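You operate a simulated robot arm through the tools that you are given. There is no shell and no other tool. Be economical: measure what you need, move in short steps, check, and stop when the job is done.

The job below is to be done with a simulated two-armed robot. You get a single attempt, and the scene is never put back.

Task
On the top of chest two, fold the checked cloth in half.

The check looks at the end state, three seconds after you hand in, the way a careful person would. Anything else that was tipped, shoved, dropped, spilled or broken makes it a failure. Flat cloth is picked up by pressing the open fingertips on it (5 to 10 N) and closing them slowly along it; thin cloth reads only 2 to 8 mm in the jaws.

Robot
Two 7-joint arms with two-finger parallel grippers on one trunk, on a base that drives. Base frame: it is fixed to the floor where the robot stands at the start and does not move with it; the origin is under the middle of the robot, x ahead of it, y to its left, z up; the surface under the hand at the start is at about z = 483. Readings come in mm, degrees, newtons and seconds.
The left shoulder is at the start at [70, 163, 795], the right one opposite. With the tool pointing down near the work surface each hand reaches from about 400 to 880 mm from the robot's upright axis, wherever it stands, measured 20 degrees to its own side. Places, roughly: top of chest two [700, 0, 500]. Payload 3.43 kg a hand.
The tool frame of a hand sits at the grasp point between the pads (the TCP): z along the fingers, y along the line on which they close. The tips reach 34 mm beyond it. The gripper opens to 128 mm. The fingers are 24 mm wide and 12 mm thick; the gripper's body (48 by 130 mm) begins 96 mm behind the TCP.
Orientation is that of the tool frame in the base frame, as a unit quaternion [w, x, y, z]. With the fingers straight down and closing along the base's y, the tool's x points along the base's -x, its y along +y and its z along -z.

Tools
- The arms move only by the tool arm_command. It takes "left_moves", "right_moves" or both (then of equal length, played together; a hand with none holds still); each is a list that holds one entry, the list of rows, each a list of 7 numbers: the shift along the tool's x, y, z in mm, then the turn, a rotation vector about the tool's x, y, z in degrees, then the closure in counts, from 0 (fully open) to 255 (shut). In form: [[[dx, dy, dz, rx, ry, rz, claw], ...]]. A call has 1 to 12 rows; each row is the pose to reach, as a shift and turn from the pose commanded when the call began, along the tool's axes at that moment. Each row takes 0.2 s and may step no farther than 50 mm and 8.6 degrees from the row before; otherwise, or with a gripper value out of range, the whole call is refused. Where a pose cannot be reached the arm comes as near as it can. A force on the tool above 40 N (or 10 N above the force at the start of the call, whichever is more), or a blocked arm, ends the call early, and 0.2 s more pass. The fingers move at their own pace (about 153 mm/s each) and stop on an object; they squeeze with about 34 N. The grip force told is the motor's: it shows also when the fingers shut on nothing. Time passes only in rows, and 0.2 s behind the last, so rows that repeat a pose let the fingers close. It gives the time, the measured TCP pose, the force on the tool (base axes), the opening and the grip force at its end, in the units of the frame above (readings bear some noise), with the torque about the TCP (base axes, N m) and any sound that the robot's microphone picked up.
- Cameras (640 x 400 px; columns grow to the right, rows downward): "scene" is now at [125.9, -1.1, 999.1]; the picture's right is [0.08, -1.00, 0.00], its down [-0.68, -0.05, -0.73] and it looks along [0.73, 0.06, -0.69] (base axes); focal length 273 px, centre (320, 200). "left" rides on the left gripper at [76, 11, -160] in its tool frame; the picture's right is [-0.15, 0.99, 0.00], its down [-0.88, -0.13, -0.46] and it looks along [-0.45, -0.07, 0.89] (tool axes); focal length 234 px, centre (320, 200). "right" rides on the right gripper at [76, -11, -160] in its tool frame; the picture's right is [0.15, 0.99, 0.00], its down [-0.88, 0.13, -0.46] and it looks along [-0.45, 0.07, 0.89] (tool axes); focal length 234 px, centre (320, 200). There is no depth. A picture from a camera that has moved, and an enlarged one, comes with that camera's place and axes in the base frame and with its lens. The place of the scene camera against the robot may be out by one fixed shift of up to 18 mm in any direction.
- get_image(camera): a new picture of that camera. The clock stands still meanwhile.
- raise_lower(by): slides the trunk up (or, below 0, down) by that many mm; the arms and the scene camera ride with it, the base frame stays. It gives what a move gives, with no picture.
- drive_base(legs): drives the robot by 1 to 6 legs, each [ahead, left, turn to the left] in mm, mm and degrees, along the robot's own axes; the way and the turn of a leg run together, so that a leg with both is an arc; at most 1500 mm and 180 degrees a leg. The arms and the cameras ride along, it lands a little off, and it stops where it bumps. It gives what a move gives.
- pan_tilt(pan, tilt): turns the head with the scene camera to pan (to the left, within 86 degrees either way) and tilt (down, from -29 to 69), counted from straight ahead of the robot. It gives what a move gives.
- close_up(camera, box): a new picture of the part [left, top, right, bottom] of that camera's present view, enlarged. The clock stands still meanwhile.
- close_job(): hands the job in; it is judged then, once.

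Go step by step. Nothing tells you exact positions but the pictures and the camera data: compare them with the known pose of the tool, close in by small moves and look again before you grip or let go. The budget is 120 turns and 108 pictures, counting those below and the enlarged ones. Unless the task says otherwise, let go and move clear before handing in.

The tools are called after "Call:" as name(argument=value, ...) on one line, values as JSON. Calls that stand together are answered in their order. arm_command: Moves the arms, as the interface text tells. Its arguments: {"type":"object","properties":{"left_moves":{"type":"array","items":{"type":"array","items":{"type":"array","items":{"type":"number"}}}},"right_moves":{"type":"array","items":{"type":"array","items":{"type":"array","items":{"type":"number"}}}}},"required":[]} The other tools are called the same way: raise_lower (by) slides the trunk up or down; drive_base (legs) drives the base; pan_tilt (pan, tilt) turns the head that bears the scene camera; get_image (camera) takes a picture; close_up (camera, box) takes an enlarged picture of a part of a camera's view; close_job () hands the job in.

At the start:

```text
t: 0.0
left_tool_pos: [568.8, 241.8, 693.9]
left_tool_rot: [0.0, 0.0, 1.0, 0.0]
left_force: [1.0, -0.7, 0.4]
left_torque: [-0.01, -0.01, 0.01]
left_grip_width: 127.9
left_gripper_force: 0.0
right_tool_pos: [554.5, -233.3, 699.1]
right_tool_rot: [0.0, 0.0, 1.0, 0.0]
right_force: [0.1, -0.1, 0.2]
right_torque: [0.03, -0.01, 0.01]
right_grip_width: 128.0
right_gripper_force: 0.0
trunk travel left (down, up): [-275.0, 665.0]
robot x, y, heading: [3.6, 1.7, 0.1]
head pan, tilt: [4.4, 43.2]
```

scene: 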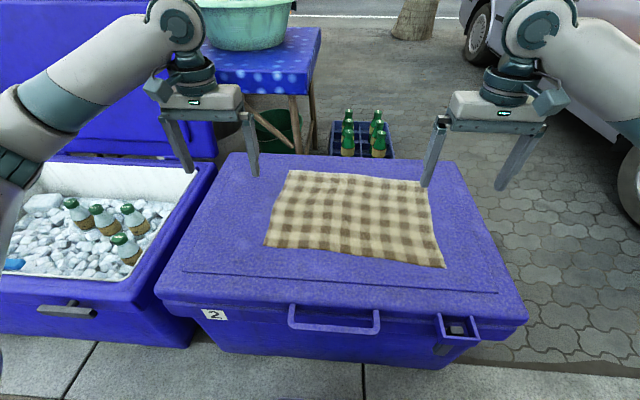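
right: 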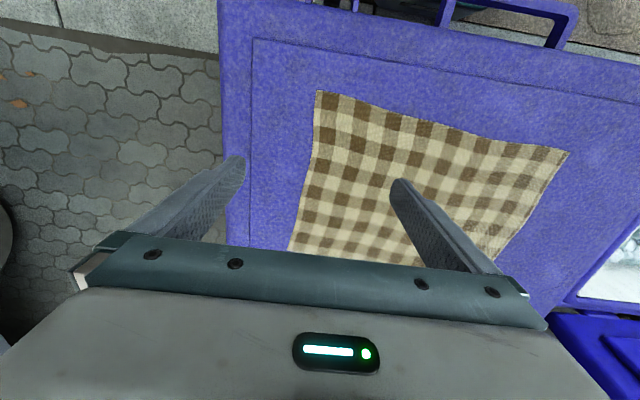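
left: 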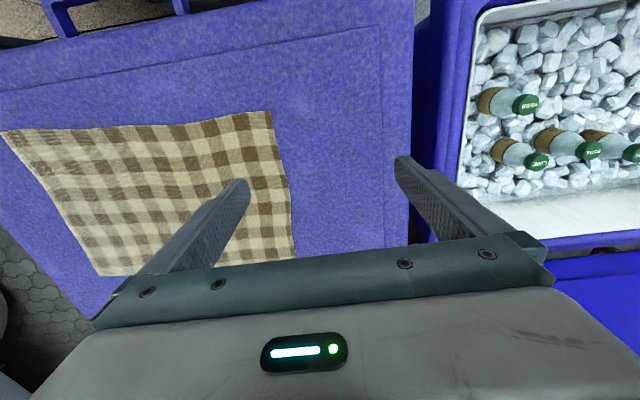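

The near edge of the cloth runs from about (520, 172) to (490, -246) and the far edge from (808, 151) to (788, -259), with the top at z≈483. I'll fold the near edge onto the far edge with both hands, starting by hovering over the near corners with the jaws partly closed.

Call:
arm_command(left_moves=[[[10, -24, 33, 0, 0, 0, 100], [20, -48, 67, 0, 0, 0, 195], [31, -72, 100, 0, 0, 0, 195], [40.8, -94.8, 134, 0, 0, 0, 195], [40.8, -94.8, 134, 0, 0, 0, 195]]], right_moves=[[[13, 3, 35, 0, 0, 0, 100], [26, 6, 70, 0, 0, 0, 195], [39, 9, 105, 0, 0, 0, 195], [52.5, 12.3, 139, 0, 0, 0, 195], [52.5, 12.3, 139, 0, 0, 0, 195]]])

Call:
get_image(camera="left")

Call:
get_image(camera="right")

```text
t: 1.2
left_tool_pos: [527.4, 145.7, 559.7]
left_tool_rot: [0.0, 0.0, 1.0, 0.001]
left_force: [-0.1, -0.1, -0.1]
left_torque: [-0.02, 0.01, 0.0]
left_grip_width: 30.1
left_gripper_force: 0.0
right_tool_pos: [502.0, -221.4, 558.6]
right_tool_rot: [0.0, 0.0, 1.0, 0.0]
right_force: [0.3, -0.4, -0.9]
right_torque: [0.01, -0.02, -0.03]
right_grip_width: 30.2
right_gripper_force: 0.2
trunk travel left (down, up): [-275.0, 665.0]
robot x, y, heading: [2.4, -0.8, 0.2]
head pan, tilt: [4.4, 43.2]
```

```text
104 pictures are left
camera left: at [451.2, 156.7, 719.9], right [0.15, 0.99, 0.0], down [0.88, -0.13, 0.46], along [0.45, -0.07, -0.89], focal length 234 px, centre (320, 200)
```

left: 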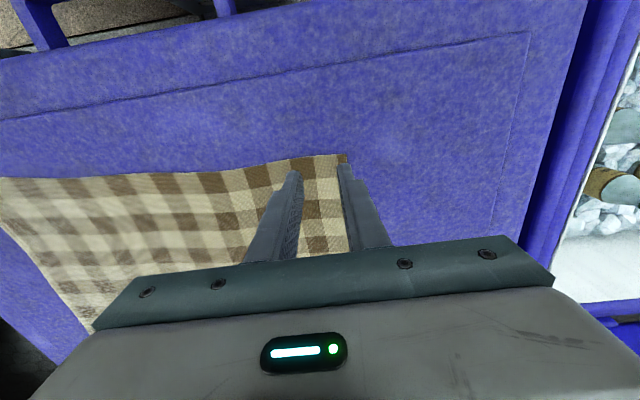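

```text
103 pictures are left
camera right: at [425.7, -232.0, 719.1], right [-0.15, 0.99, 0.0], down [0.88, 0.13, 0.46], along [0.45, 0.07, -0.89], focal length 234 px, centre (320, 200)
```

right: 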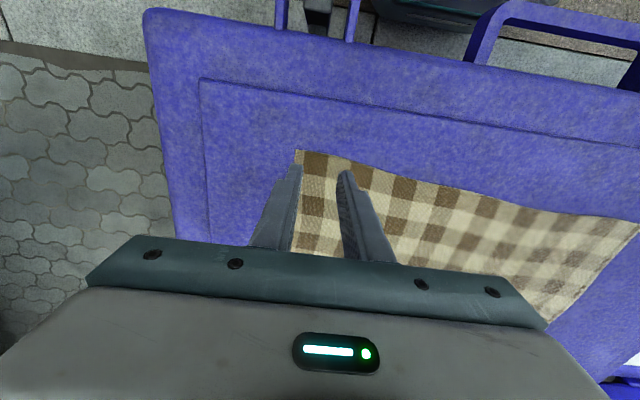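

The corners are confirmed, and the jaws straddle spots just inside both near corners. I'll lower to just above the surface, shifting the left hand 5 mm deeper onto the cloth.

Call:
arm_command(left_moves=[[[-5, 1, 20, 0, 0, 0, 195], [-5, 1, 34, 0, 0, 0, 195], [-5, 1, 39, 0, 0, 0, 195], [-5, 1, 39, 0, 0, 0, 195]]], right_moves=[[[-1, 0, 20, 0, 0, 0, 195], [-1, 0, 33, 0, 0, 0, 195], [-1, 0, 38, 0, 0, 0, 195], [-1, 0, 38, 0, 0, 0, 195]]])

```text
t: 2.2
left_tool_pos: [531.9, 146.3, 521.1]
left_tool_rot: [0.0, 0.0, 1.0, 0.001]
left_force: [0.1, 0.4, 0.3]
left_torque: [0.02, 0.01, -0.01]
left_grip_width: 30.2
left_gripper_force: 0.1
right_tool_pos: [504.1, -220.7, 522.4]
right_tool_rot: [0.0, 0.0, 1.0, 0.0]
right_force: [1.3, 0.8, -0.8]
right_torque: [-0.01, -0.02, 0.02]
right_grip_width: 30.2
right_gripper_force: 0.0
trunk travel left (down, up): [-275.0, 665.0]
robot x, y, heading: [0.1, 0.4, -0.2]
head pan, tilt: [4.4, 43.2]
```

No contact yet on either hand, so I'll creep down.

Call:
arm_command(left_moves=[[[0, 0, 1, 0, 0, 0, 195], [0, 0, 2, 0, 0, 0, 195], [0, 0, 3, 0, 0, 0, 195], [0, 0, 3, 0, 0, 0, 195]]], right_moves=[[[0, 0, 1, 0, 0, 0, 195], [0, 0, 2, 0, 0, 0, 195], [0, 0, 3, 0, 0, 0, 195], [0, 0, 3, 0, 0, 0, 195]]])

```text
t: 3.2
left_tool_pos: [532.4, 146.7, 517.5]
left_tool_rot: [0.001, 0.0, 1.0, -0.001]
left_force: [0.2, 0.5, 0.1]
left_torque: [0.03, -0.02, -0.02]
left_grip_width: 29.9
left_gripper_force: 0.0
right_tool_pos: [502.2, -222.3, 519.2]
right_tool_rot: [0.0, 0.0, 1.0, 0.0]
right_force: [-0.2, 0.6, 0.1]
right_torque: [-0.01, -0.01, 0.01]
right_grip_width: 30.0
right_gripper_force: 0.0
trunk travel left (down, up): [-275.0, 665.0]
robot x, y, heading: [2.3, 0.5, 0.0]
head pan, tilt: [4.4, 43.2]
```

Call:
arm_command(left_moves=[[[0, 0, 1, 0, 0, 0, 195], [0, 0, 1, 0, 0, 0, 195]]], right_moves=[[[0, 0, 1, 0, 0, 0, 195], [0, 0, 2, 0, 0, 0, 195]]])

```text
t: 3.8
left_tool_pos: [532.6, 146.7, 518.0]
left_tool_rot: [0.0, 0.0, 1.0, 0.0]
left_force: [0.1, 0.6, 4.9]
left_torque: [0.07, 0.1, -0.03]
left_grip_width: 30.3
left_gripper_force: 0.7
right_tool_pos: [503.6, -219.8, 518.2]
right_tool_rot: [0.001, 0.0, 1.0, 0.0]
right_force: [-0.1, -0.1, 0.1]
right_torque: [0.04, -0.04, 0.03]
right_grip_width: 30.3
right_gripper_force: 0.0
trunk travel left (down, up): [-275.0, 665.0]
robot x, y, heading: [4.1, -2.2, -0.2]
head pan, tilt: [4.4, 43.2]
```

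Call:
arm_command(left_moves=[[[0, 0, 0.4, 0, 0, 0, 195], [0, 0, 0.4, 0, 0, 0, 195]]], right_moves=[[[0, 0, 1, 0, 0, 0, 195], [0, 0, 1, 0, 0, 0, 195]]])

```text
t: 4.4
left_tool_pos: [532.1, 147.4, 516.9]
left_tool_rot: [0.0, 0.0, 1.0, 0.0]
left_force: [2.2, -0.3, 5.0]
left_torque: [0.06, 0.02, -0.04]
left_grip_width: 29.9
left_gripper_force: 0.2
right_tool_pos: [501.9, -221.1, 517.1]
right_tool_rot: [0.002, 0.0, 1.0, 0.0]
right_force: [0.8, -0.8, 10.2]
right_torque: [0.05, 0.07, 0.06]
right_grip_width: 30.0
right_gripper_force: 0.2
trunk travel left (down, up): [-275.0, 665.0]
robot x, y, heading: [-2.3, -1.3, 0.2]
head pan, tilt: [4.4, 43.2]
```

Both hands are now pressing at 5 to 10 N. I'll close slowly while shifting the hands inward so only the corner ends get gathered.

Call:
arm_command(left_moves=[[[0, -1.3, 0.4, 0, 0, 0, 201], [0, -2.6, 0.4, 0, 0, 0, 207], [0, -3.9, 0.4, 0, 0, 0, 213], [0, -5.2, 0.4, 0, 0, 0, 219], [0, -6.5, 0.4, 0, 0, 0, 225], [0, -7.8, 0.4, 0, 0, 0, 231], [0, -9, 0.4, 0, 0, 0, 237], [0, -10, 0.4, 0, 0, 0, 243], [0, -11, 0.4, 0, 0, 0, 249], [0, -12, 0.4, 0, 0, 0, 255], [0, -12, 0.4, 0, 0, 0, 255]]], right_moves=[[[0, 1.3, 0, 0, 0, 0, 201], [0, 2.6, 0, 0, 0, 0, 207], [0, 3.9, 0, 0, 0, 0, 213], [0, 5.2, 0, 0, 0, 0, 219], [0, 6.5, 0, 0, 0, 0, 225], [0, 7.8, 0, 0, 0, 0, 231], [0, 9, 0, 0, 0, 0, 237], [0, 10, 0, 0, 0, 0, 243], [0, 11, 0, 0, 0, 0, 249], [0, 12, 0, 0, 0, 0, 255], [0, 12, 0, 0, 0, 0, 255]]])

Call:
get_image(camera="scene")

Call:
get_image(camera="left")

Call:
get_image(camera="right")

```text
t: 6.8
left_tool_pos: [532.8, 135.6, 517.9]
left_tool_rot: [0.001, 0.0, 1.0, 0.0]
left_force: [0.6, 1.5, 15.7]
left_torque: [0.13, 0.19, -0.05]
left_grip_width: 2.2
left_gripper_force: 34.3
right_tool_pos: [502.0, -208.7, 517.9]
right_tool_rot: [0.001, 0.0, 1.0, -0.001]
right_force: [-0.1, 7.3, 5.1]
right_torque: [0.21, -0.15, 0.09]
right_grip_width: 2.4
right_gripper_force: 34.4
trunk travel left (down, up): [-275.0, 665.0]
robot x, y, heading: [1.9, 2.3, -0.3]
head pan, tilt: [4.4, 43.2]
```

```text
102 pictures are left
camera scene: at [124.5, -0.6, 999.4], right [0.08, -1.0, 0.0], down [-0.68, -0.05, -0.73], along [0.73, 0.06, -0.68], focal length 273 px, centre (320, 200)
```

scene: 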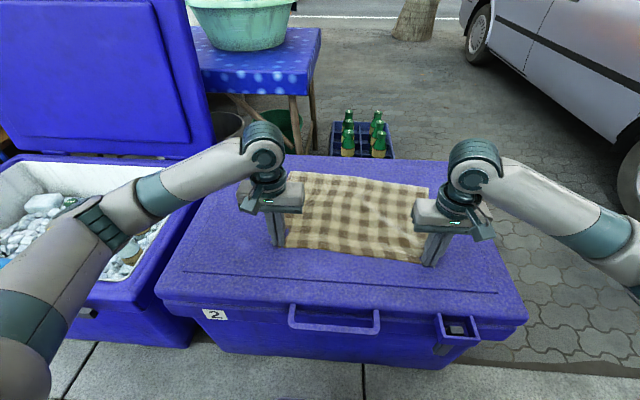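

```text
101 pictures are left
camera left: at [456.0, 147.4, 677.1], right [0.15, 0.99, 0.0], down [0.88, -0.13, 0.46], along [0.45, -0.07, -0.89], focal length 234 px, centre (320, 200)
```

left: 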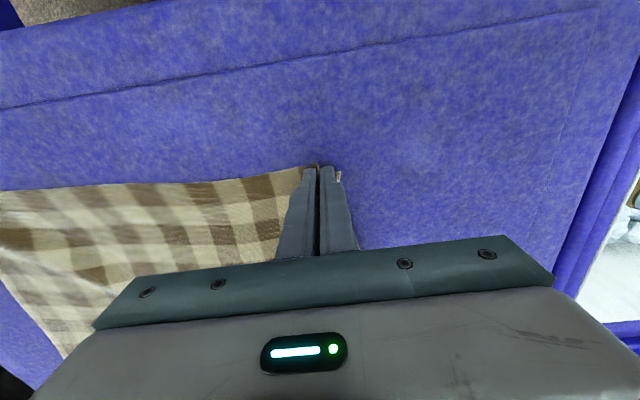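

```text
100 pictures are left
camera right: at [426.0, -219.5, 676.5], right [-0.15, 0.99, 0.0], down [0.88, 0.13, 0.46], along [0.45, 0.07, -0.89], focal length 234 px, centre (320, 200)
```

right: 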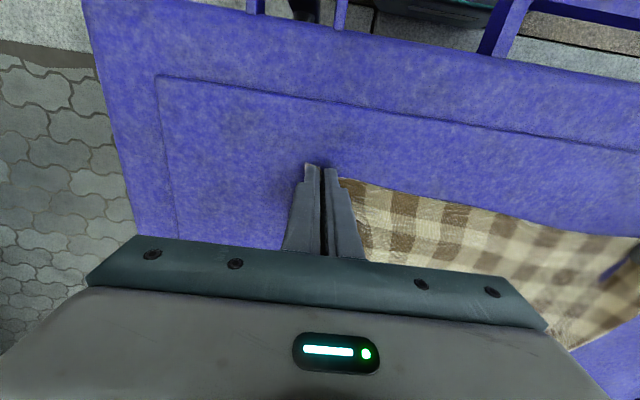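

Both jaws read about 2 mm with 34 N grip, so cloth is held on both sides. I'll lift the first part of the arc and check.

Call:
arm_command(left_moves=[[[-1.6, -0.1, -18, 0, 0, 0, 255], [-6.5, -0.5, -35.5, 0, 0, 0, 255], [-14.4, -1, -52, 0, 0, 0, 255], [-25.2, -1.8, -67.6, 0, 0, 0, 255]]], right_moves=[[[-1.7, -0.1, -18, 0, 0, 0, 255], [-6.9, -0.3, -35.5, 0, 0, 0, 255], [-15.3, -0.7, -52, 0, 0, 0, 255], [-26.7, -1.1, -67.6, 0, 0, 0, 255]]])

Call:
get_image(camera="scene")

Call:
get_image(camera="left")

Call:
get_image(camera="right")

```text
t: 7.8
left_tool_pos: [557.6, 133.4, 583.1]
left_tool_rot: [0.0, -0.001, 1.0, -0.001]
left_force: [-0.9, -4.7, -0.8]
left_torque: [-0.18, 0.0, -0.04]
left_grip_width: 2.1
left_gripper_force: 33.8
right_tool_pos: [529.2, -210.5, 584.4]
right_tool_rot: [0.0, 0.0, 1.0, 0.0]
right_force: [0.4, 4.6, -0.2]
right_torque: [0.14, 0.0, 0.04]
right_grip_width: 2.3
right_gripper_force: 33.5
trunk travel left (down, up): [-275.0, 665.0]
robot x, y, heading: [-3.5, 2.9, 0.1]
head pan, tilt: [4.4, 43.2]
```

```text
99 pictures are left
camera scene: at [125.8, -1.2, 999.0], right [0.08, -1.0, 0.0], down [-0.68, -0.05, -0.73], along [0.73, 0.06, -0.69], focal length 273 px, centre (320, 200)
```

scene: 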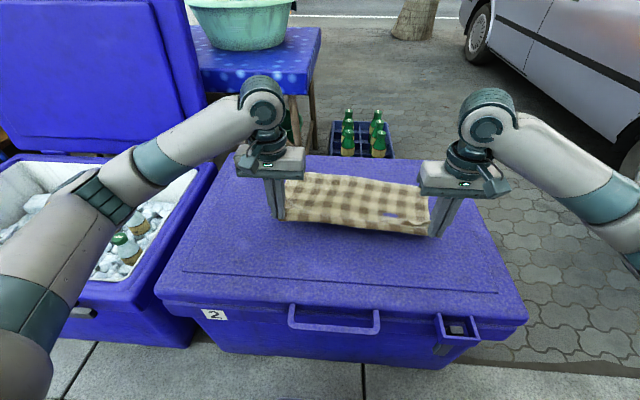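

```text
98 pictures are left
camera left: at [482.2, 144.8, 743.6], right [0.15, 0.99, 0.0], down [0.88, -0.13, 0.46], along [0.45, -0.07, -0.89], focal length 234 px, centre (320, 200)
```

left: 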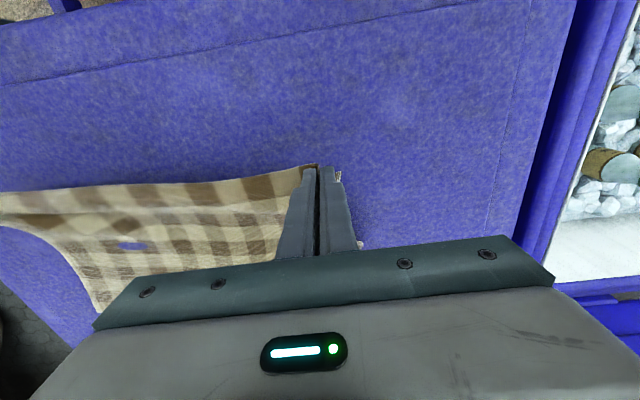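

```text
97 pictures are left
camera right: at [453.1, -221.1, 743.5], right [-0.15, 0.99, 0.0], down [0.88, 0.13, 0.46], along [0.45, 0.07, -0.89], focal length 234 px, centre (320, 200)
```

right: 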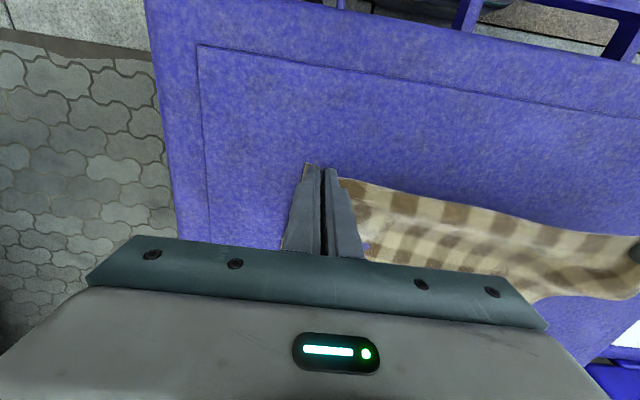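

Both corners are held cleanly, with slight tension between the hands. I'll carry on over the arc and bring the hands 3 mm closer each to relax the edge.

Call:
arm_command(left_moves=[[[-13.4, -2, -13.4, 0, 0, 0, 255], [-29.2, -4.1, -25.4, 0, 0, 0, 255], [-46.9, -6.4, -34.9, 0, 0, 0, 255], [-66, -7.8, -41.4, 0, 0, 0, 255], [-86.2, -9.2, -46, 0, 0, 0, 255], [-106.8, -10.7, -47.4, 0, 0, 0, 255], [-127.4, -12.2, -46, 0, 0, 0, 255], [-147.6, -13.6, -41.4, 0, 0, 0, 255], [-166.7, -15, -34.9, 0, 0, 0, 255], [-184.4, -16.3, -25.4, 0, 0, 0, 255], [-200.2, -17.4, -13.4, 0, 0, 0, 255], [-213.6, -18.4, 0, 0, 0, 0, 255]]], right_moves=[[[-14.3, 0.3, -13.4, 0, 0, 0, 255], [-31, 0.6, -25.4, 0, 0, 0, 255], [-49.7, 0.8, -34.9, 0, 0, 0, 255], [-70, 0, -41.4, 0, 0, 0, 255], [-91.5, -1, -46, 0, 0, 0, 255], [-113.3, -1.9, -47.4, 0, 0, 0, 255], [-135.1, -2.8, -46, 0, 0, 0, 255], [-156.6, -3.8, -41.4, 0, 0, 0, 255], [-176.9, -4.6, -34.9, 0, 0, 0, 255], [-195.6, -5.4, -25.4, 0, 0, 0, 255], [-212.3, -6.1, -13.4, 0, 0, 0, 255], [-226.6, -6.8, 0, 0, 0, 0, 255]]])

Call:
get_image(camera="scene")

Call:
get_image(camera="left")

Call:
get_image(camera="right")

```text
t: 10.4
left_tool_pos: [771.3, 114.5, 584.0]
left_tool_rot: [0.0, 0.0, 1.0, 0.0]
left_force: [-0.8, -0.4, 0.0]
left_torque: [0.0, 0.01, -0.01]
left_grip_width: 2.1
left_gripper_force: 34.3
right_tool_pos: [756.5, -217.7, 583.0]
right_tool_rot: [0.001, 0.0, 1.0, -0.001]
right_force: [-1.1, 0.0, -0.4]
right_torque: [-0.03, 0.01, -0.01]
right_grip_width: 2.1
right_gripper_force: 33.9
trunk travel left (down, up): [-275.0, 665.0]
robot x, y, heading: [-3.9, 1.3, -0.1]
head pan, tilt: [4.4, 43.2]
```

```text
96 pictures are left
camera scene: at [126.4, -1.2, 999.0], right [0.08, -1.0, 0.0], down [-0.68, -0.05, -0.73], along [0.73, 0.06, -0.69], focal length 273 px, centre (320, 200)
```

scene: 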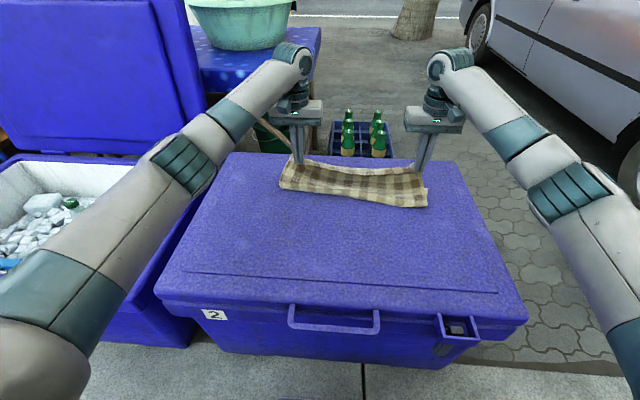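

```text
95 pictures are left
camera left: at [696.1, 126.2, 743.0], right [0.15, 0.99, 0.0], down [0.88, -0.13, 0.46], along [0.45, -0.07, -0.89], focal length 234 px, centre (320, 200)
```

left: 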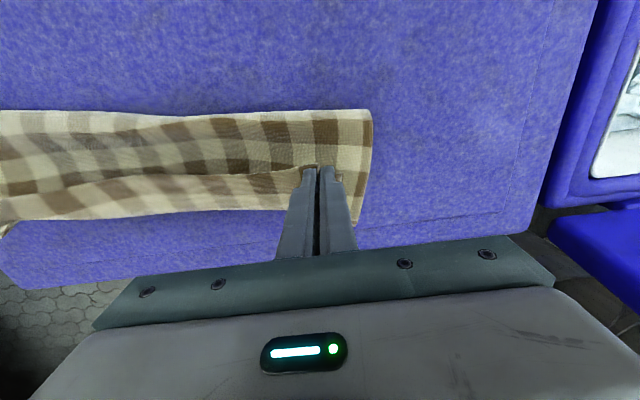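

```text
94 pictures are left
camera right: at [680.8, -228.4, 743.2], right [-0.15, 0.99, 0.0], down [0.88, 0.13, 0.46], along [0.45, 0.07, -0.89], focal length 234 px, centre (320, 200)
```

right: 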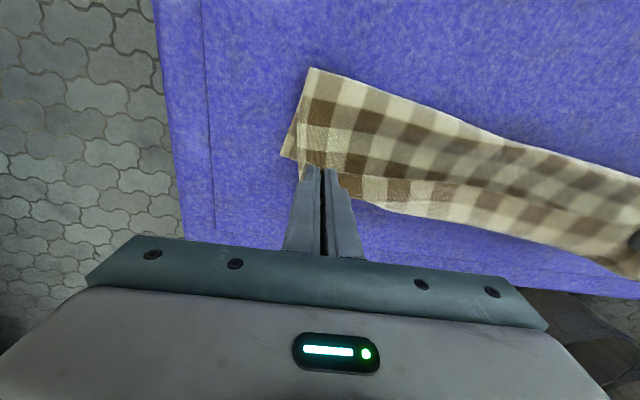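

The fold has come over, but the lower layer appears to have slid forward, more on the left. I'll look closer before setting down.

Call:
close_up(camera="scene", box=[260, 120, 450, 240])

Call:
close_up(camera="right", box=[240, 50, 640, 300])

Call:
close_up(camera="left", box=[0, 50, 400, 300])

```text
3.33 times, centred on (355, 180) of scene
camera zoom: at [126.4, -1.2, 999.0], right [0.08, -1.0, 0.0], down [-0.68, -0.05, -0.73], along [0.73, 0.06, -0.69], focal length 911 px, centre (203, 267)
```

zoom: 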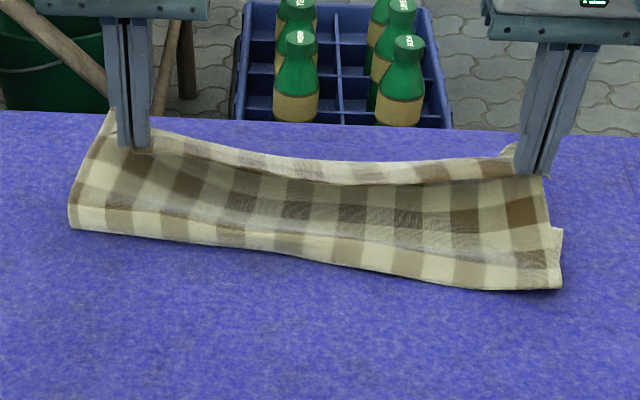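

```text
1.60 times, centred on (440, 175) of right
camera zoom: at [680.8, -228.4, 743.2], right [-0.15, 0.99, 0.0], down [0.88, 0.13, 0.46], along [0.45, 0.07, -0.89], focal length 375 px, centre (128, 240)
```

zoom: 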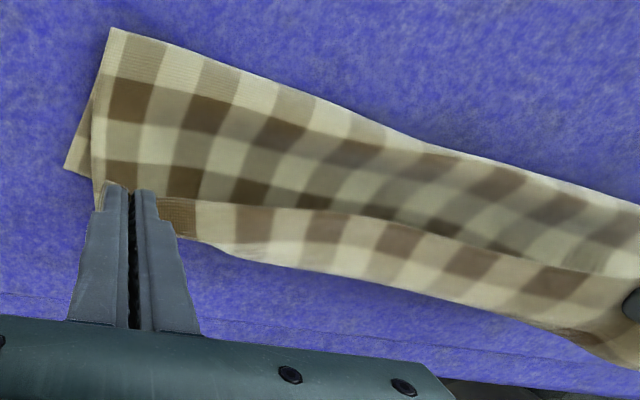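

```text
1.60 times, centred on (200, 175) of left
camera zoom: at [696.1, 126.2, 743.0], right [0.15, 0.99, 0.0], down [0.88, -0.13, 0.46], along [0.45, -0.07, -0.89], focal length 375 px, centre (512, 240)
```

zoom: 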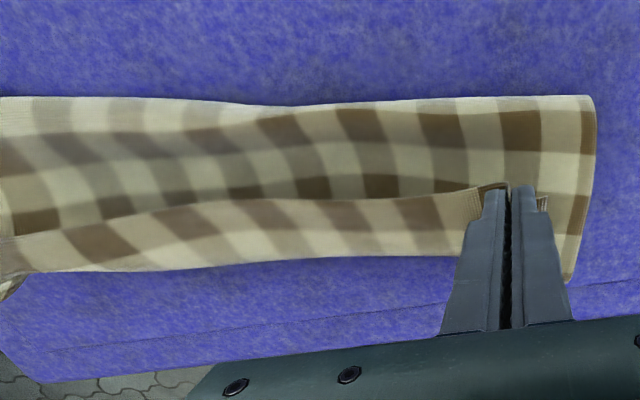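

I take the held edge to be sagging onto the lower layer and dragging it. I'll raise both hands straight up, without stretching the cloth, to see the lower layer better.

Call:
arm_command(left_moves=[[[-1, 0, -12, 0, 0, 0, 255], [-2, 0, -24, 0, 0, 0, 255], [-3, 0, -36, 0, 0, 0, 255], [-3, 0, -36, 0, 0, 0, 255]]], right_moves=[[[0, 0, -8, 0, 0, 0, 255], [0, 0, -16, 0, 0, 0, 255], [0, 0, -24, 0, 0, 0, 255], [0, 0, -24, 0, 0, 0, 255]]])

Call:
close_up(camera="scene", box=[260, 120, 450, 240])

Call:
get_image(camera="left")

Call:
get_image(camera="right")

```text
t: 11.4
left_tool_pos: [774.7, 114.9, 619.4]
left_tool_rot: [0.0, 0.0, 1.0, 0.0]
left_force: [0.4, -0.6, -0.6]
left_torque: [0.0, 0.03, 0.01]
left_grip_width: 2.0
left_gripper_force: 34.4
right_tool_pos: [756.8, -216.3, 608.8]
right_tool_rot: [0.0, 0.0, 1.0, 0.0]
right_force: [-0.3, 0.5, 0.5]
right_torque: [-0.03, -0.01, -0.02]
right_grip_width: 1.8
right_gripper_force: 34.0
trunk travel left (down, up): [-275.0, 665.0]
robot x, y, heading: [2.0, 1.5, -0.4]
head pan, tilt: [4.4, 43.2]
```

```text
3.33 times, centred on (355, 180) of scene
camera zoom: at [126.0, -1.1, 999.1], right [0.08, -1.0, 0.0], down [-0.68, -0.05, -0.73], along [0.73, 0.06, -0.69], focal length 911 px, centre (203, 267)
```

zoom: 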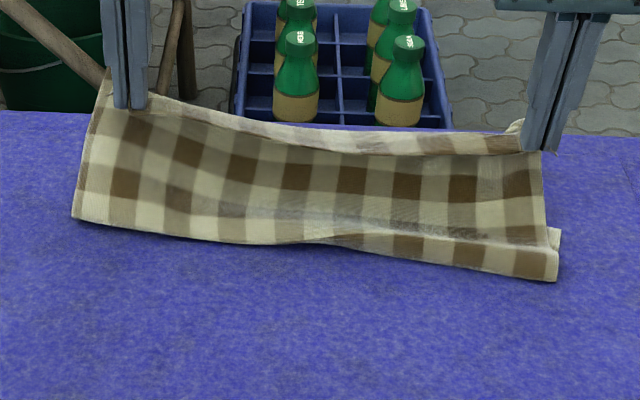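

```text
89 pictures are left
camera left: at [698.6, 127.1, 779.6], right [0.15, 0.99, 0.0], down [0.88, -0.13, 0.46], along [0.45, -0.07, -0.89], focal length 234 px, centre (320, 200)
```

left: 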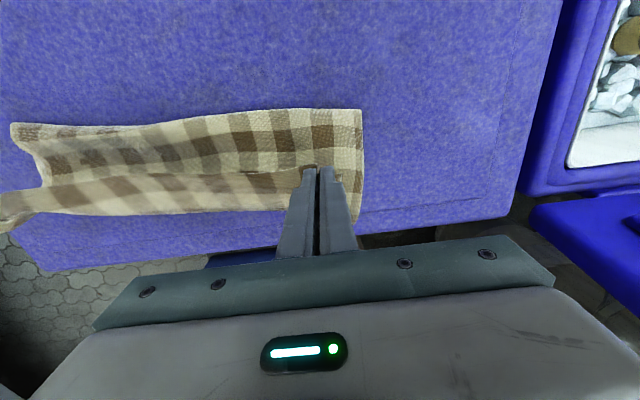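

```text
88 pictures are left
camera right: at [680.2, -228.1, 767.4], right [-0.15, 0.99, 0.0], down [0.88, 0.13, 0.46], along [0.45, 0.07, -0.89], focal length 234 px, centre (320, 200)
```

right: 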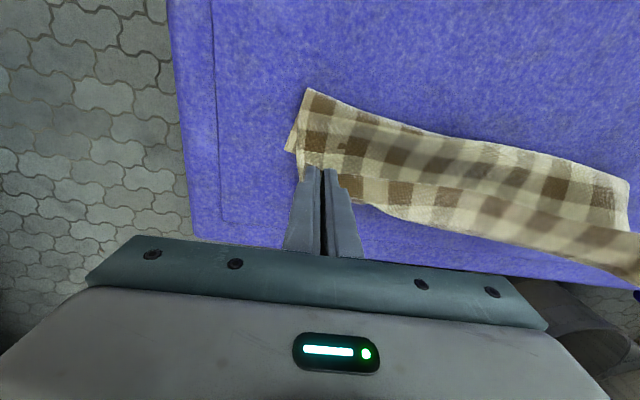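

The fixed finger direction has left the held hem facing back toward the robot, so finishing this way would leave a reversed hem. I'll lift the cloth to hang from its two held corners. Then I'll lower the free edge first at the near side, lay half going away from me, and bring the held edge back over it, so the hem faces the right way.

Call:
arm_command(left_moves=[[[5, 0, -25, 0, 0, 0, 255], [15, 1, -50, 0, 0, 0, 255], [28, 1, -75, 0, 0, 0, 255], [42, 2, -100, 0, 0, 0, 255], [57, 2, -125, 0, 0, 0, 255], [72, 3, -150, 0, 0, 0, 255], [87, 3, -175, 0, 0, 0, 255], [100, 3, -200, 0, 0, 0, 255], [113, 3, -222, 0, 0, 0, 255], [125, 3, -242, 0, 0, 0, 255], [125, 3, -242, 0, 0, 0, 255]]], right_moves=[[[4, 0, -26, 0, 0, 0, 255], [12, -1, -52, 0, 0, 0, 255], [22, -1, -78, 0, 0, 0, 255], [34, -2, -104, 0, 0, 0, 255], [47, -2, -130, 0, 0, 0, 255], [60, -3, -156, 0, 0, 0, 255], [73, -3, -182, 0, 0, 0, 255], [85, -3, -208, 0, 0, 0, 255], [97, -3, -232, 0, 0, 0, 255], [107, -3, -252, 0, 0, 0, 255], [107, -3, -252, 0, 0, 0, 255]]])

Call:
get_image(camera="scene")

Call:
get_image(camera="left")

```text
t: 13.8
left_tool_pos: [649.3, 118.4, 860.2]
left_tool_rot: [-0.001, 0.0, 1.0, 0.001]
left_force: [-0.3, -0.1, 0.3]
left_torque: [-0.02, 0.0, 0.0]
left_grip_width: 2.1
left_gripper_force: 33.9
right_tool_pos: [649.6, -219.0, 859.2]
right_tool_rot: [0.0, 0.0, 1.0, 0.0]
right_force: [0.2, 0.3, -0.5]
right_torque: [0.0, 0.01, -0.05]
right_grip_width: 2.0
right_gripper_force: 33.6
trunk travel left (down, up): [-275.0, 665.0]
robot x, y, heading: [-1.0, -0.2, 0.0]
head pan, tilt: [4.4, 43.2]
```

```text
87 pictures are left
camera scene: at [126.4, -1.2, 998.9], right [0.08, -1.0, 0.0], down [-0.68, -0.05, -0.73], along [0.73, 0.06, -0.69], focal length 273 px, centre (320, 200)
```

scene: 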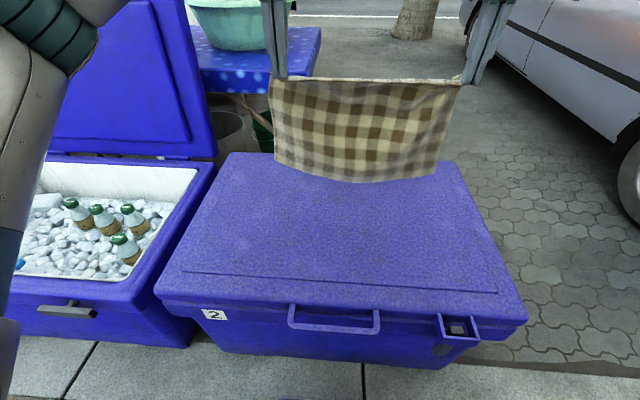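

```text
86 pictures are left
camera left: at [574.1, 130.3, 1020.4], right [0.15, 0.99, 0.0], down [0.88, -0.13, 0.45], along [0.45, -0.07, -0.89], focal length 234 px, centre (320, 200)
```

left: 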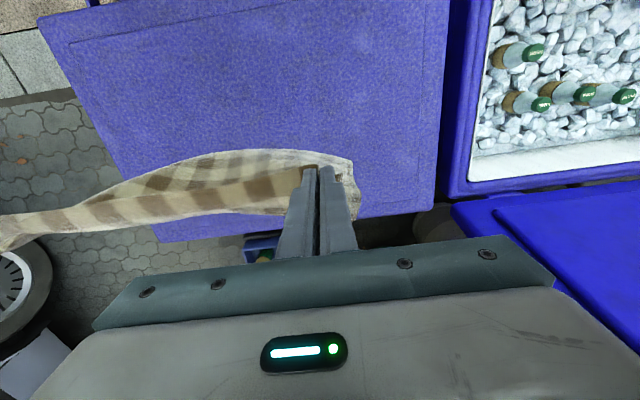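

The cloth hangs cleanly from both corners. Next I'll move back to x≈565 and lower slightly, then let it settle.

Call:
arm_command(left_moves=[[[15, 0, 5, 0, 0, 0, 255], [35, 0, 12, 0, 0, 0, 255], [55, 0, 20, 0, 0, 0, 255], [72, 0, 26, 0, 0, 0, 255], [85, 0, 30, 0, 0, 0, 255], [85, 0, 30, 0, 0, 0, 255], [85, 0, 30, 0, 0, 0, 255], [85, 0, 30, 0, 0, 0, 255], [85, 0, 30, 0, 0, 0, 255]]], right_moves=[[[15, 0, 5, 0, 0, 0, 255], [35, 0, 12, 0, 0, 0, 255], [55, 0, 20, 0, 0, 0, 255], [72, 0, 26, 0, 0, 0, 255], [85, 0, 30, 0, 0, 0, 255], [85, 0, 30, 0, 0, 0, 255], [85, 0, 30, 0, 0, 0, 255], [85, 0, 30, 0, 0, 0, 255], [85, 0, 30, 0, 0, 0, 255]]])

Call:
get_image(camera="scene")

```text
t: 15.8
left_tool_pos: [564.0, 117.7, 832.9]
left_tool_rot: [0.0, 0.001, 1.0, 0.001]
left_force: [-0.6, -0.7, 0.0]
left_torque: [-0.03, 0.0, 0.01]
left_grip_width: 1.8
left_gripper_force: 34.0
right_tool_pos: [563.3, -218.6, 829.8]
right_tool_rot: [0.0, 0.0, 1.0, 0.0]
right_force: [0.2, 1.0, -0.6]
right_torque: [-0.03, 0.0, -0.03]
right_grip_width: 2.1
right_gripper_force: 33.6
trunk travel left (down, up): [-275.0, 665.0]
robot x, y, heading: [2.8, -1.4, 0.0]
head pan, tilt: [4.4, 43.2]
```

```text
85 pictures are left
camera scene: at [126.0, -1.1, 999.1], right [0.08, -1.0, 0.0], down [-0.68, -0.05, -0.73], along [0.73, 0.06, -0.69], focal length 273 px, centre (320, 200)
```

scene: 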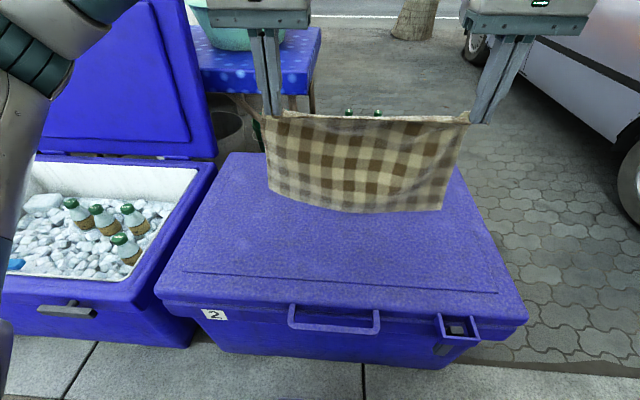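

The free edge hangs about 60 mm above the lid. I'll lower it while moving forward, so the lower half lays down going away from me.

Call:
arm_command(left_moves=[[[0, 0, 20, 0, 0, 0, 255], [-5, 0, 40, 0, 0, 0, 255], [-15, 0, 55, 0, 0, 0, 255], [-27, 0, 69, 0, 0, 0, 255], [-42, 0, 84, 0, 0, 0, 255], [-57, 0, 99, 0, 0, 0, 255], [-72, 0, 114, 0, 0, 0, 255]]], right_moves=[[[0, 0, 20, 0, 0, 0, 255], [-5, 0, 40, 0, 0, 0, 255], [-15, 0, 55, 0, 0, 0, 255], [-27, 0, 69, 0, 0, 0, 255], [-42, 0, 84, 0, 0, 0, 255], [-57, 0, 99, 0, 0, 0, 255], [-72, 0, 114, 0, 0, 0, 255]]])

Call:
get_image(camera="scene")

Call:
get_image(camera="left")

```text
t: 17.4
left_tool_pos: [637.2, 116.9, 716.2]
left_tool_rot: [0.0, 0.0, 1.0, 0.0]
left_force: [0.1, 0.1, -0.4]
left_torque: [0.0, -0.01, 0.0]
left_grip_width: 2.2
left_gripper_force: 34.0
right_tool_pos: [635.8, -220.0, 716.2]
right_tool_rot: [-0.001, 0.0, 1.0, 0.001]
right_force: [0.0, -0.5, -0.1]
right_torque: [0.02, -0.02, -0.03]
right_grip_width: 2.2
right_gripper_force: 34.3
trunk travel left (down, up): [-275.0, 665.0]
robot x, y, heading: [1.0, 1.2, 0.2]
head pan, tilt: [4.4, 43.2]
```

```text
84 pictures are left
camera scene: at [126.5, -1.2, 999.0], right [0.08, -1.0, 0.0], down [-0.68, -0.05, -0.73], along [0.73, 0.06, -0.69], focal length 273 px, centre (320, 200)
```

scene: 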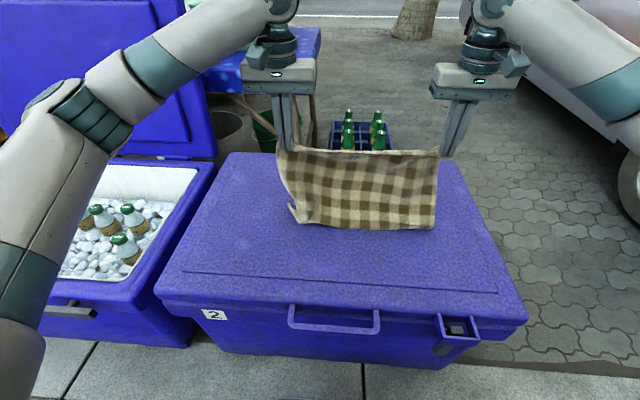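

```text
83 pictures are left
camera left: at [561.3, 129.3, 877.0], right [0.15, 0.99, 0.0], down [0.88, -0.13, 0.45], along [0.45, -0.07, -0.89], focal length 234 px, centre (320, 200)
```

left: 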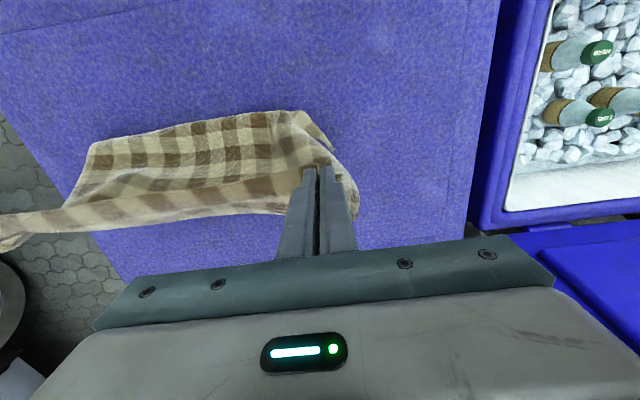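

Call:
close_up(camera="scene", box=[265, 135, 455, 255])

Call:
close_up(camera="left", box=[50, 80, 402, 300])

Call:
close_up(camera="right", box=[240, 50, 640, 300])

```text
3.33 times, centred on (360, 195) of scene
camera zoom: at [126.5, -1.2, 999.0], right [0.08, -1.0, 0.0], down [-0.68, -0.05, -0.73], along [0.73, 0.06, -0.69], focal length 911 px, centre (187, 217)
```

zoom: 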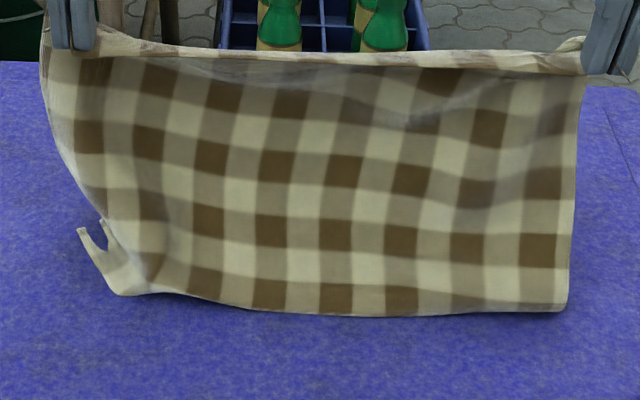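

```text
1.82 times, centred on (226, 190) of left
camera zoom: at [561.3, 129.3, 877.0], right [0.15, 0.99, 0.0], down [0.88, -0.13, 0.45], along [0.45, -0.07, -0.89], focal length 426 px, centre (491, 218)
```

zoom: 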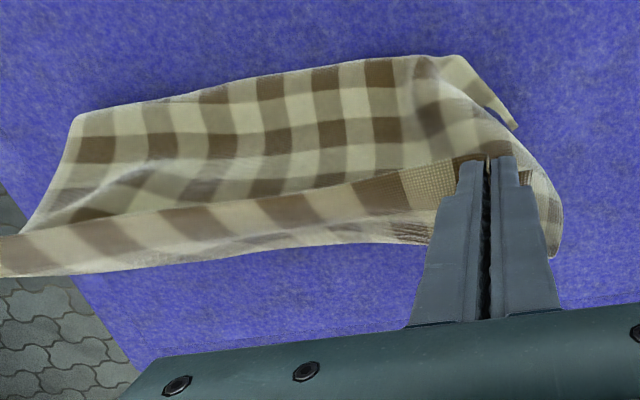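

```text
1.60 times, centred on (440, 175) of right
camera zoom: at [560.7, -230.6, 874.4], right [-0.15, 0.99, 0.0], down [0.88, 0.13, 0.45], along [0.45, 0.07, -0.89], focal length 375 px, centre (128, 240)
```

zoom: 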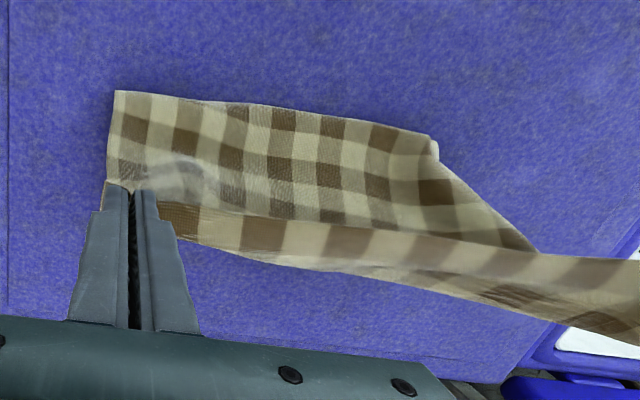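

The left free corner tucked under on landing. I'll lift to free it and try again, sweeping forward as the edge touches so it trails flat.

Call:
arm_command(left_moves=[[[0, 0, -25, 0, 0, 0, 255], [0, 0, -50, 0, 0, 0, 255], [10, 0, -75, 0, 0, 0, 255], [25, 0, -100, 0, 0, 0, 255], [45, 0, -120, 0, 0, 0, 255], [65, 0, -130, 0, 0, 0, 255], [85, 0, -130, 0, 0, 0, 255], [107, 0, -130, 0, 0, 0, 255], [107, 0, -130, 0, 0, 0, 255], [107, 0, -130, 0, 0, 0, 255], [107, 0, -130, 0, 0, 0, 255], [107, 0, -130, 0, 0, 0, 255]]], right_moves=[[[0, 0, -25, 0, 0, 0, 255], [0, 0, -50, 0, 0, 0, 255], [10, 0, -75, 0, 0, 0, 255], [25, 0, -100, 0, 0, 0, 255], [45, 0, -120, 0, 0, 0, 255], [65, 0, -130, 0, 0, 0, 255], [85, 0, -130, 0, 0, 0, 255], [107, 0, -130, 0, 0, 0, 255], [107, 0, -130, 0, 0, 0, 255], [107, 0, -130, 0, 0, 0, 255], [107, 0, -130, 0, 0, 0, 255], [107, 0, -130, 0, 0, 0, 255]]])

Call:
close_up(camera="scene", box=[220, 80, 500, 255])

Call:
close_up(camera="left", box=[50, 80, 402, 300])

```text
t: 20.0
left_tool_pos: [529.3, 117.4, 848.0]
left_tool_rot: [-0.001, -0.001, 1.0, 0.0]
left_force: [0.0, 1.1, 0.5]
left_torque: [0.02, 0.02, -0.01]
left_grip_width: 1.9
left_gripper_force: 34.1
right_tool_pos: [528.6, -220.4, 846.0]
right_tool_rot: [0.0, 0.0, 1.0, -0.001]
right_force: [0.1, 0.0, 0.3]
right_torque: [-0.02, 0.0, -0.01]
right_grip_width: 2.0
right_gripper_force: 34.0
trunk travel left (down, up): [-275.0, 665.0]
robot x, y, heading: [1.0, 0.1, 0.0]
head pan, tilt: [4.4, 43.2]
```

```text
2.29 times, centred on (360, 168) of scene
camera zoom: at [126.0, -1.1, 999.1], right [0.08, -1.0, 0.0], down [-0.68, -0.05, -0.73], along [0.73, 0.06, -0.69], focal length 625 px, centre (229, 274)
```

zoom: 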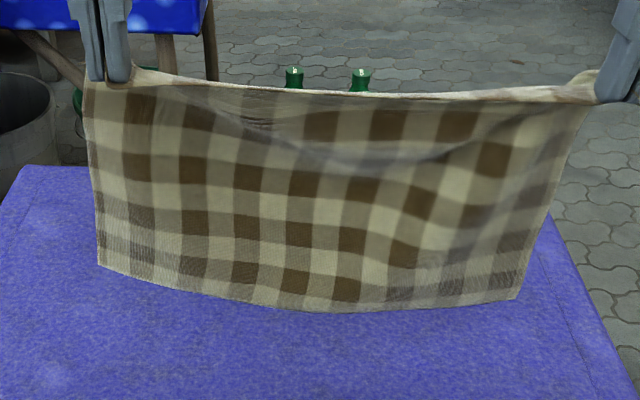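

```text
1.82 times, centred on (226, 190) of left
camera zoom: at [453.9, 128.9, 1007.9], right [0.15, 0.99, 0.0], down [0.88, -0.13, 0.46], along [0.45, -0.07, -0.89], focal length 426 px, centre (491, 218)
```

zoom: 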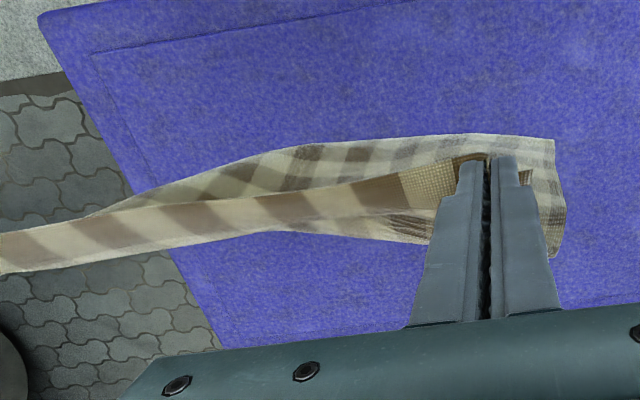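

The corner is straight again. I'll redo the laying with an earlier forward sweep.

Call:
arm_command(left_moves=[[[-5, 1, 15, 0, 0, 0, 255], [-17, 2, 32, 0, 0, 0, 255], [-37, 3, 48, 0, 0, 0, 255], [-60, 3, 60, 0, 0, 0, 255], [-80, 3, 70, 0, 0, 0, 255], [-98, 3, 80, 0, 0, 0, 255], [-113, 3, 92, 0, 0, 0, 255], [-125, 3, 105, 0, 0, 0, 255]]], right_moves=[[[-5, -1, 15, 0, 0, 0, 255], [-17, -2, 32, 0, 0, 0, 255], [-37, -2, 48, 0, 0, 0, 255], [-60, -2, 60, 0, 0, 0, 255], [-80, -2, 70, 0, 0, 0, 255], [-98, -2, 80, 0, 0, 0, 255], [-113, -2, 92, 0, 0, 0, 255], [-125, -2, 105, 0, 0, 0, 255]]])

Call:
close_up(camera="scene", box=[240, 110, 480, 260])

Call:
close_up(camera="left", box=[50, 80, 402, 300])

```text
t: 21.8
left_tool_pos: [655.4, 121.1, 742.7]
left_tool_rot: [0.0, 0.0, 1.0, 0.001]
left_force: [0.5, -4.2, -0.7]
left_torque: [-0.14, 0.01, 0.01]
left_grip_width: 2.1
left_gripper_force: 34.7
right_tool_pos: [654.6, -221.0, 740.5]
right_tool_rot: [0.0, 0.0, 1.0, 0.0]
right_force: [-1.0, 4.4, 0.3]
right_torque: [0.14, 0.01, 0.05]
right_grip_width: 2.4
right_gripper_force: 34.2
trunk travel left (down, up): [-275.0, 665.0]
robot x, y, heading: [2.8, 2.9, 0.2]
head pan, tilt: [4.4, 43.2]
```

```text
2.67 times, centred on (360, 185) of scene
camera zoom: at [126.5, -1.2, 999.0], right [0.08, -1.0, 0.0], down [-0.68, -0.05, -0.73], along [0.73, 0.06, -0.69], focal length 729 px, centre (213, 240)
```

zoom: 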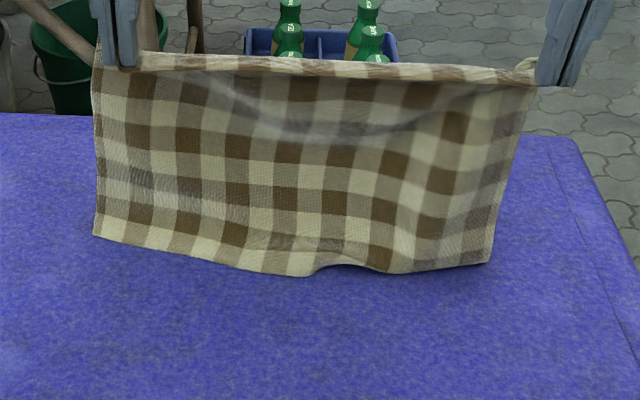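

```text
1.82 times, centred on (226, 190) of left
camera zoom: at [579.8, 132.6, 902.6], right [0.15, 0.99, 0.0], down [0.88, -0.13, 0.46], along [0.45, -0.07, -0.89], focal length 426 px, centre (491, 218)
```

zoom: 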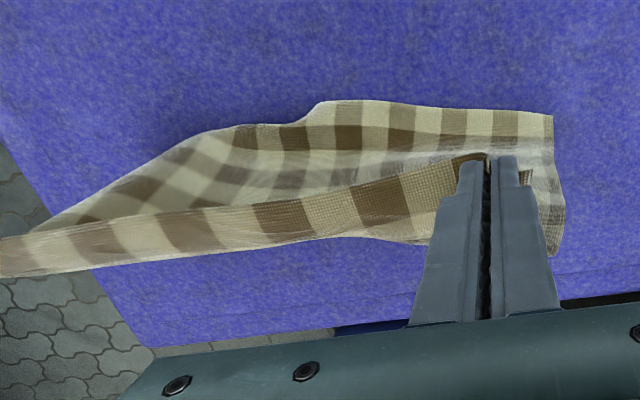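

Call:
close_up(camera="right", box=[240, 50, 640, 300])

```text
1.60 times, centred on (440, 175) of right
camera zoom: at [578.8, -232.6, 899.5], right [-0.15, 0.99, 0.0], down [0.88, 0.13, 0.46], along [0.45, 0.07, -0.89], focal length 375 px, centre (128, 240)
```

zoom: 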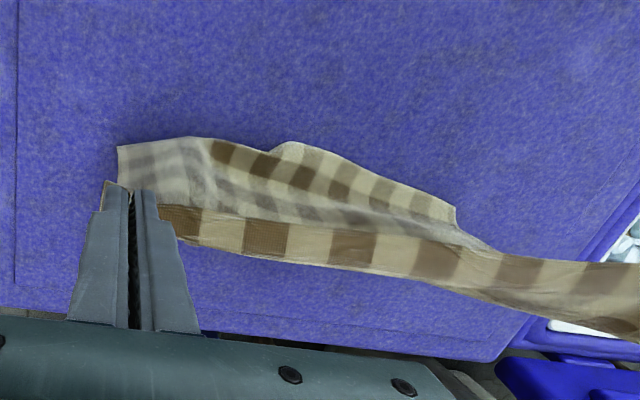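

The edge is touching but hasn't trailed yet, so I'll sweep forward level and check.

Call:
arm_command(left_moves=[[[-20, -1, 0, 0, 0, 0, 255], [-45, -1, 0, 0, 0, 0, 255], [-70, -1, 0, 0, 0, 0, 255], [-90, -1, 5, 0, 0, 0, 255]]], right_moves=[[[-20, 1, 0, 0, 0, 0, 255], [-45, 1, 0, 0, 0, 0, 255], [-70, 1, 0, 0, 0, 0, 255], [-90, 1, 5, 0, 0, 0, 255]]])

Call:
close_up(camera="scene", box=[240, 110, 480, 260])

Call:
close_up(camera="left", box=[0, 50, 400, 300])

Call:
close_up(camera="right", box=[240, 50, 640, 300])

```text
t: 22.8
left_tool_pos: [745.6, 119.4, 736.2]
left_tool_rot: [-0.001, 0.0, 1.0, 0.0]
left_force: [0.7, -1.4, -1.0]
left_torque: [-0.09, 0.01, -0.01]
left_grip_width: 2.1
left_gripper_force: 34.0
right_tool_pos: [744.5, -220.5, 735.2]
right_tool_rot: [-0.002, 0.0, 1.0, -0.001]
right_force: [0.8, 2.0, -0.6]
right_torque: [0.02, -0.02, 0.0]
right_grip_width: 1.7
right_gripper_force: 33.8
trunk travel left (down, up): [-275.0, 665.0]
robot x, y, heading: [1.5, -0.7, -0.1]
head pan, tilt: [4.4, 43.2]
```

```text
2.67 times, centred on (360, 185) of scene
camera zoom: at [126.5, -1.2, 999.0], right [0.08, -1.0, 0.0], down [-0.68, -0.05, -0.73], along [0.73, 0.06, -0.69], focal length 729 px, centre (213, 240)
```

zoom: 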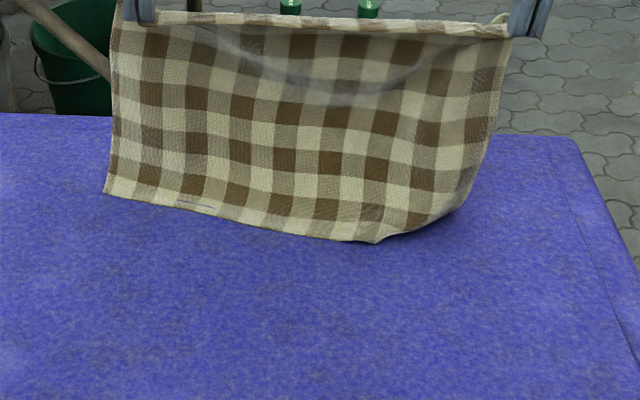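

```text
1.60 times, centred on (200, 175) of left
camera zoom: at [669.7, 131.3, 896.6], right [0.15, 0.99, 0.0], down [0.88, -0.13, 0.45], along [0.45, -0.07, -0.89], focal length 375 px, centre (512, 240)
```

zoom: 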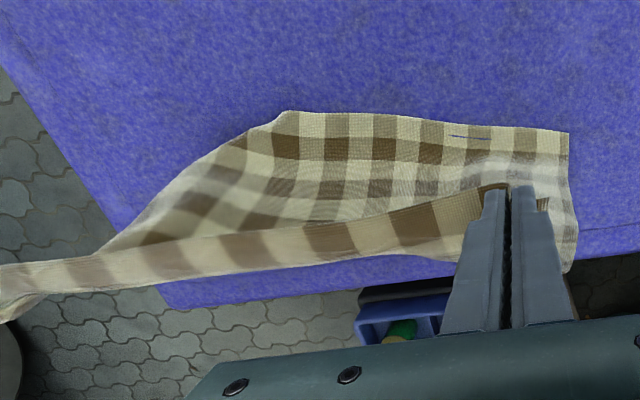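

```text
1.60 times, centred on (440, 175) of right
camera zoom: at [668.4, -231.5, 894.2], right [-0.15, 0.99, 0.0], down [0.88, 0.13, 0.45], along [0.45, 0.07, -0.89], focal length 375 px, centre (128, 240)
```

zoom: 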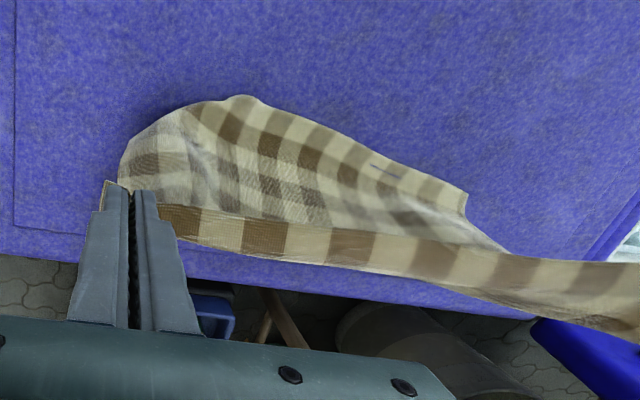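

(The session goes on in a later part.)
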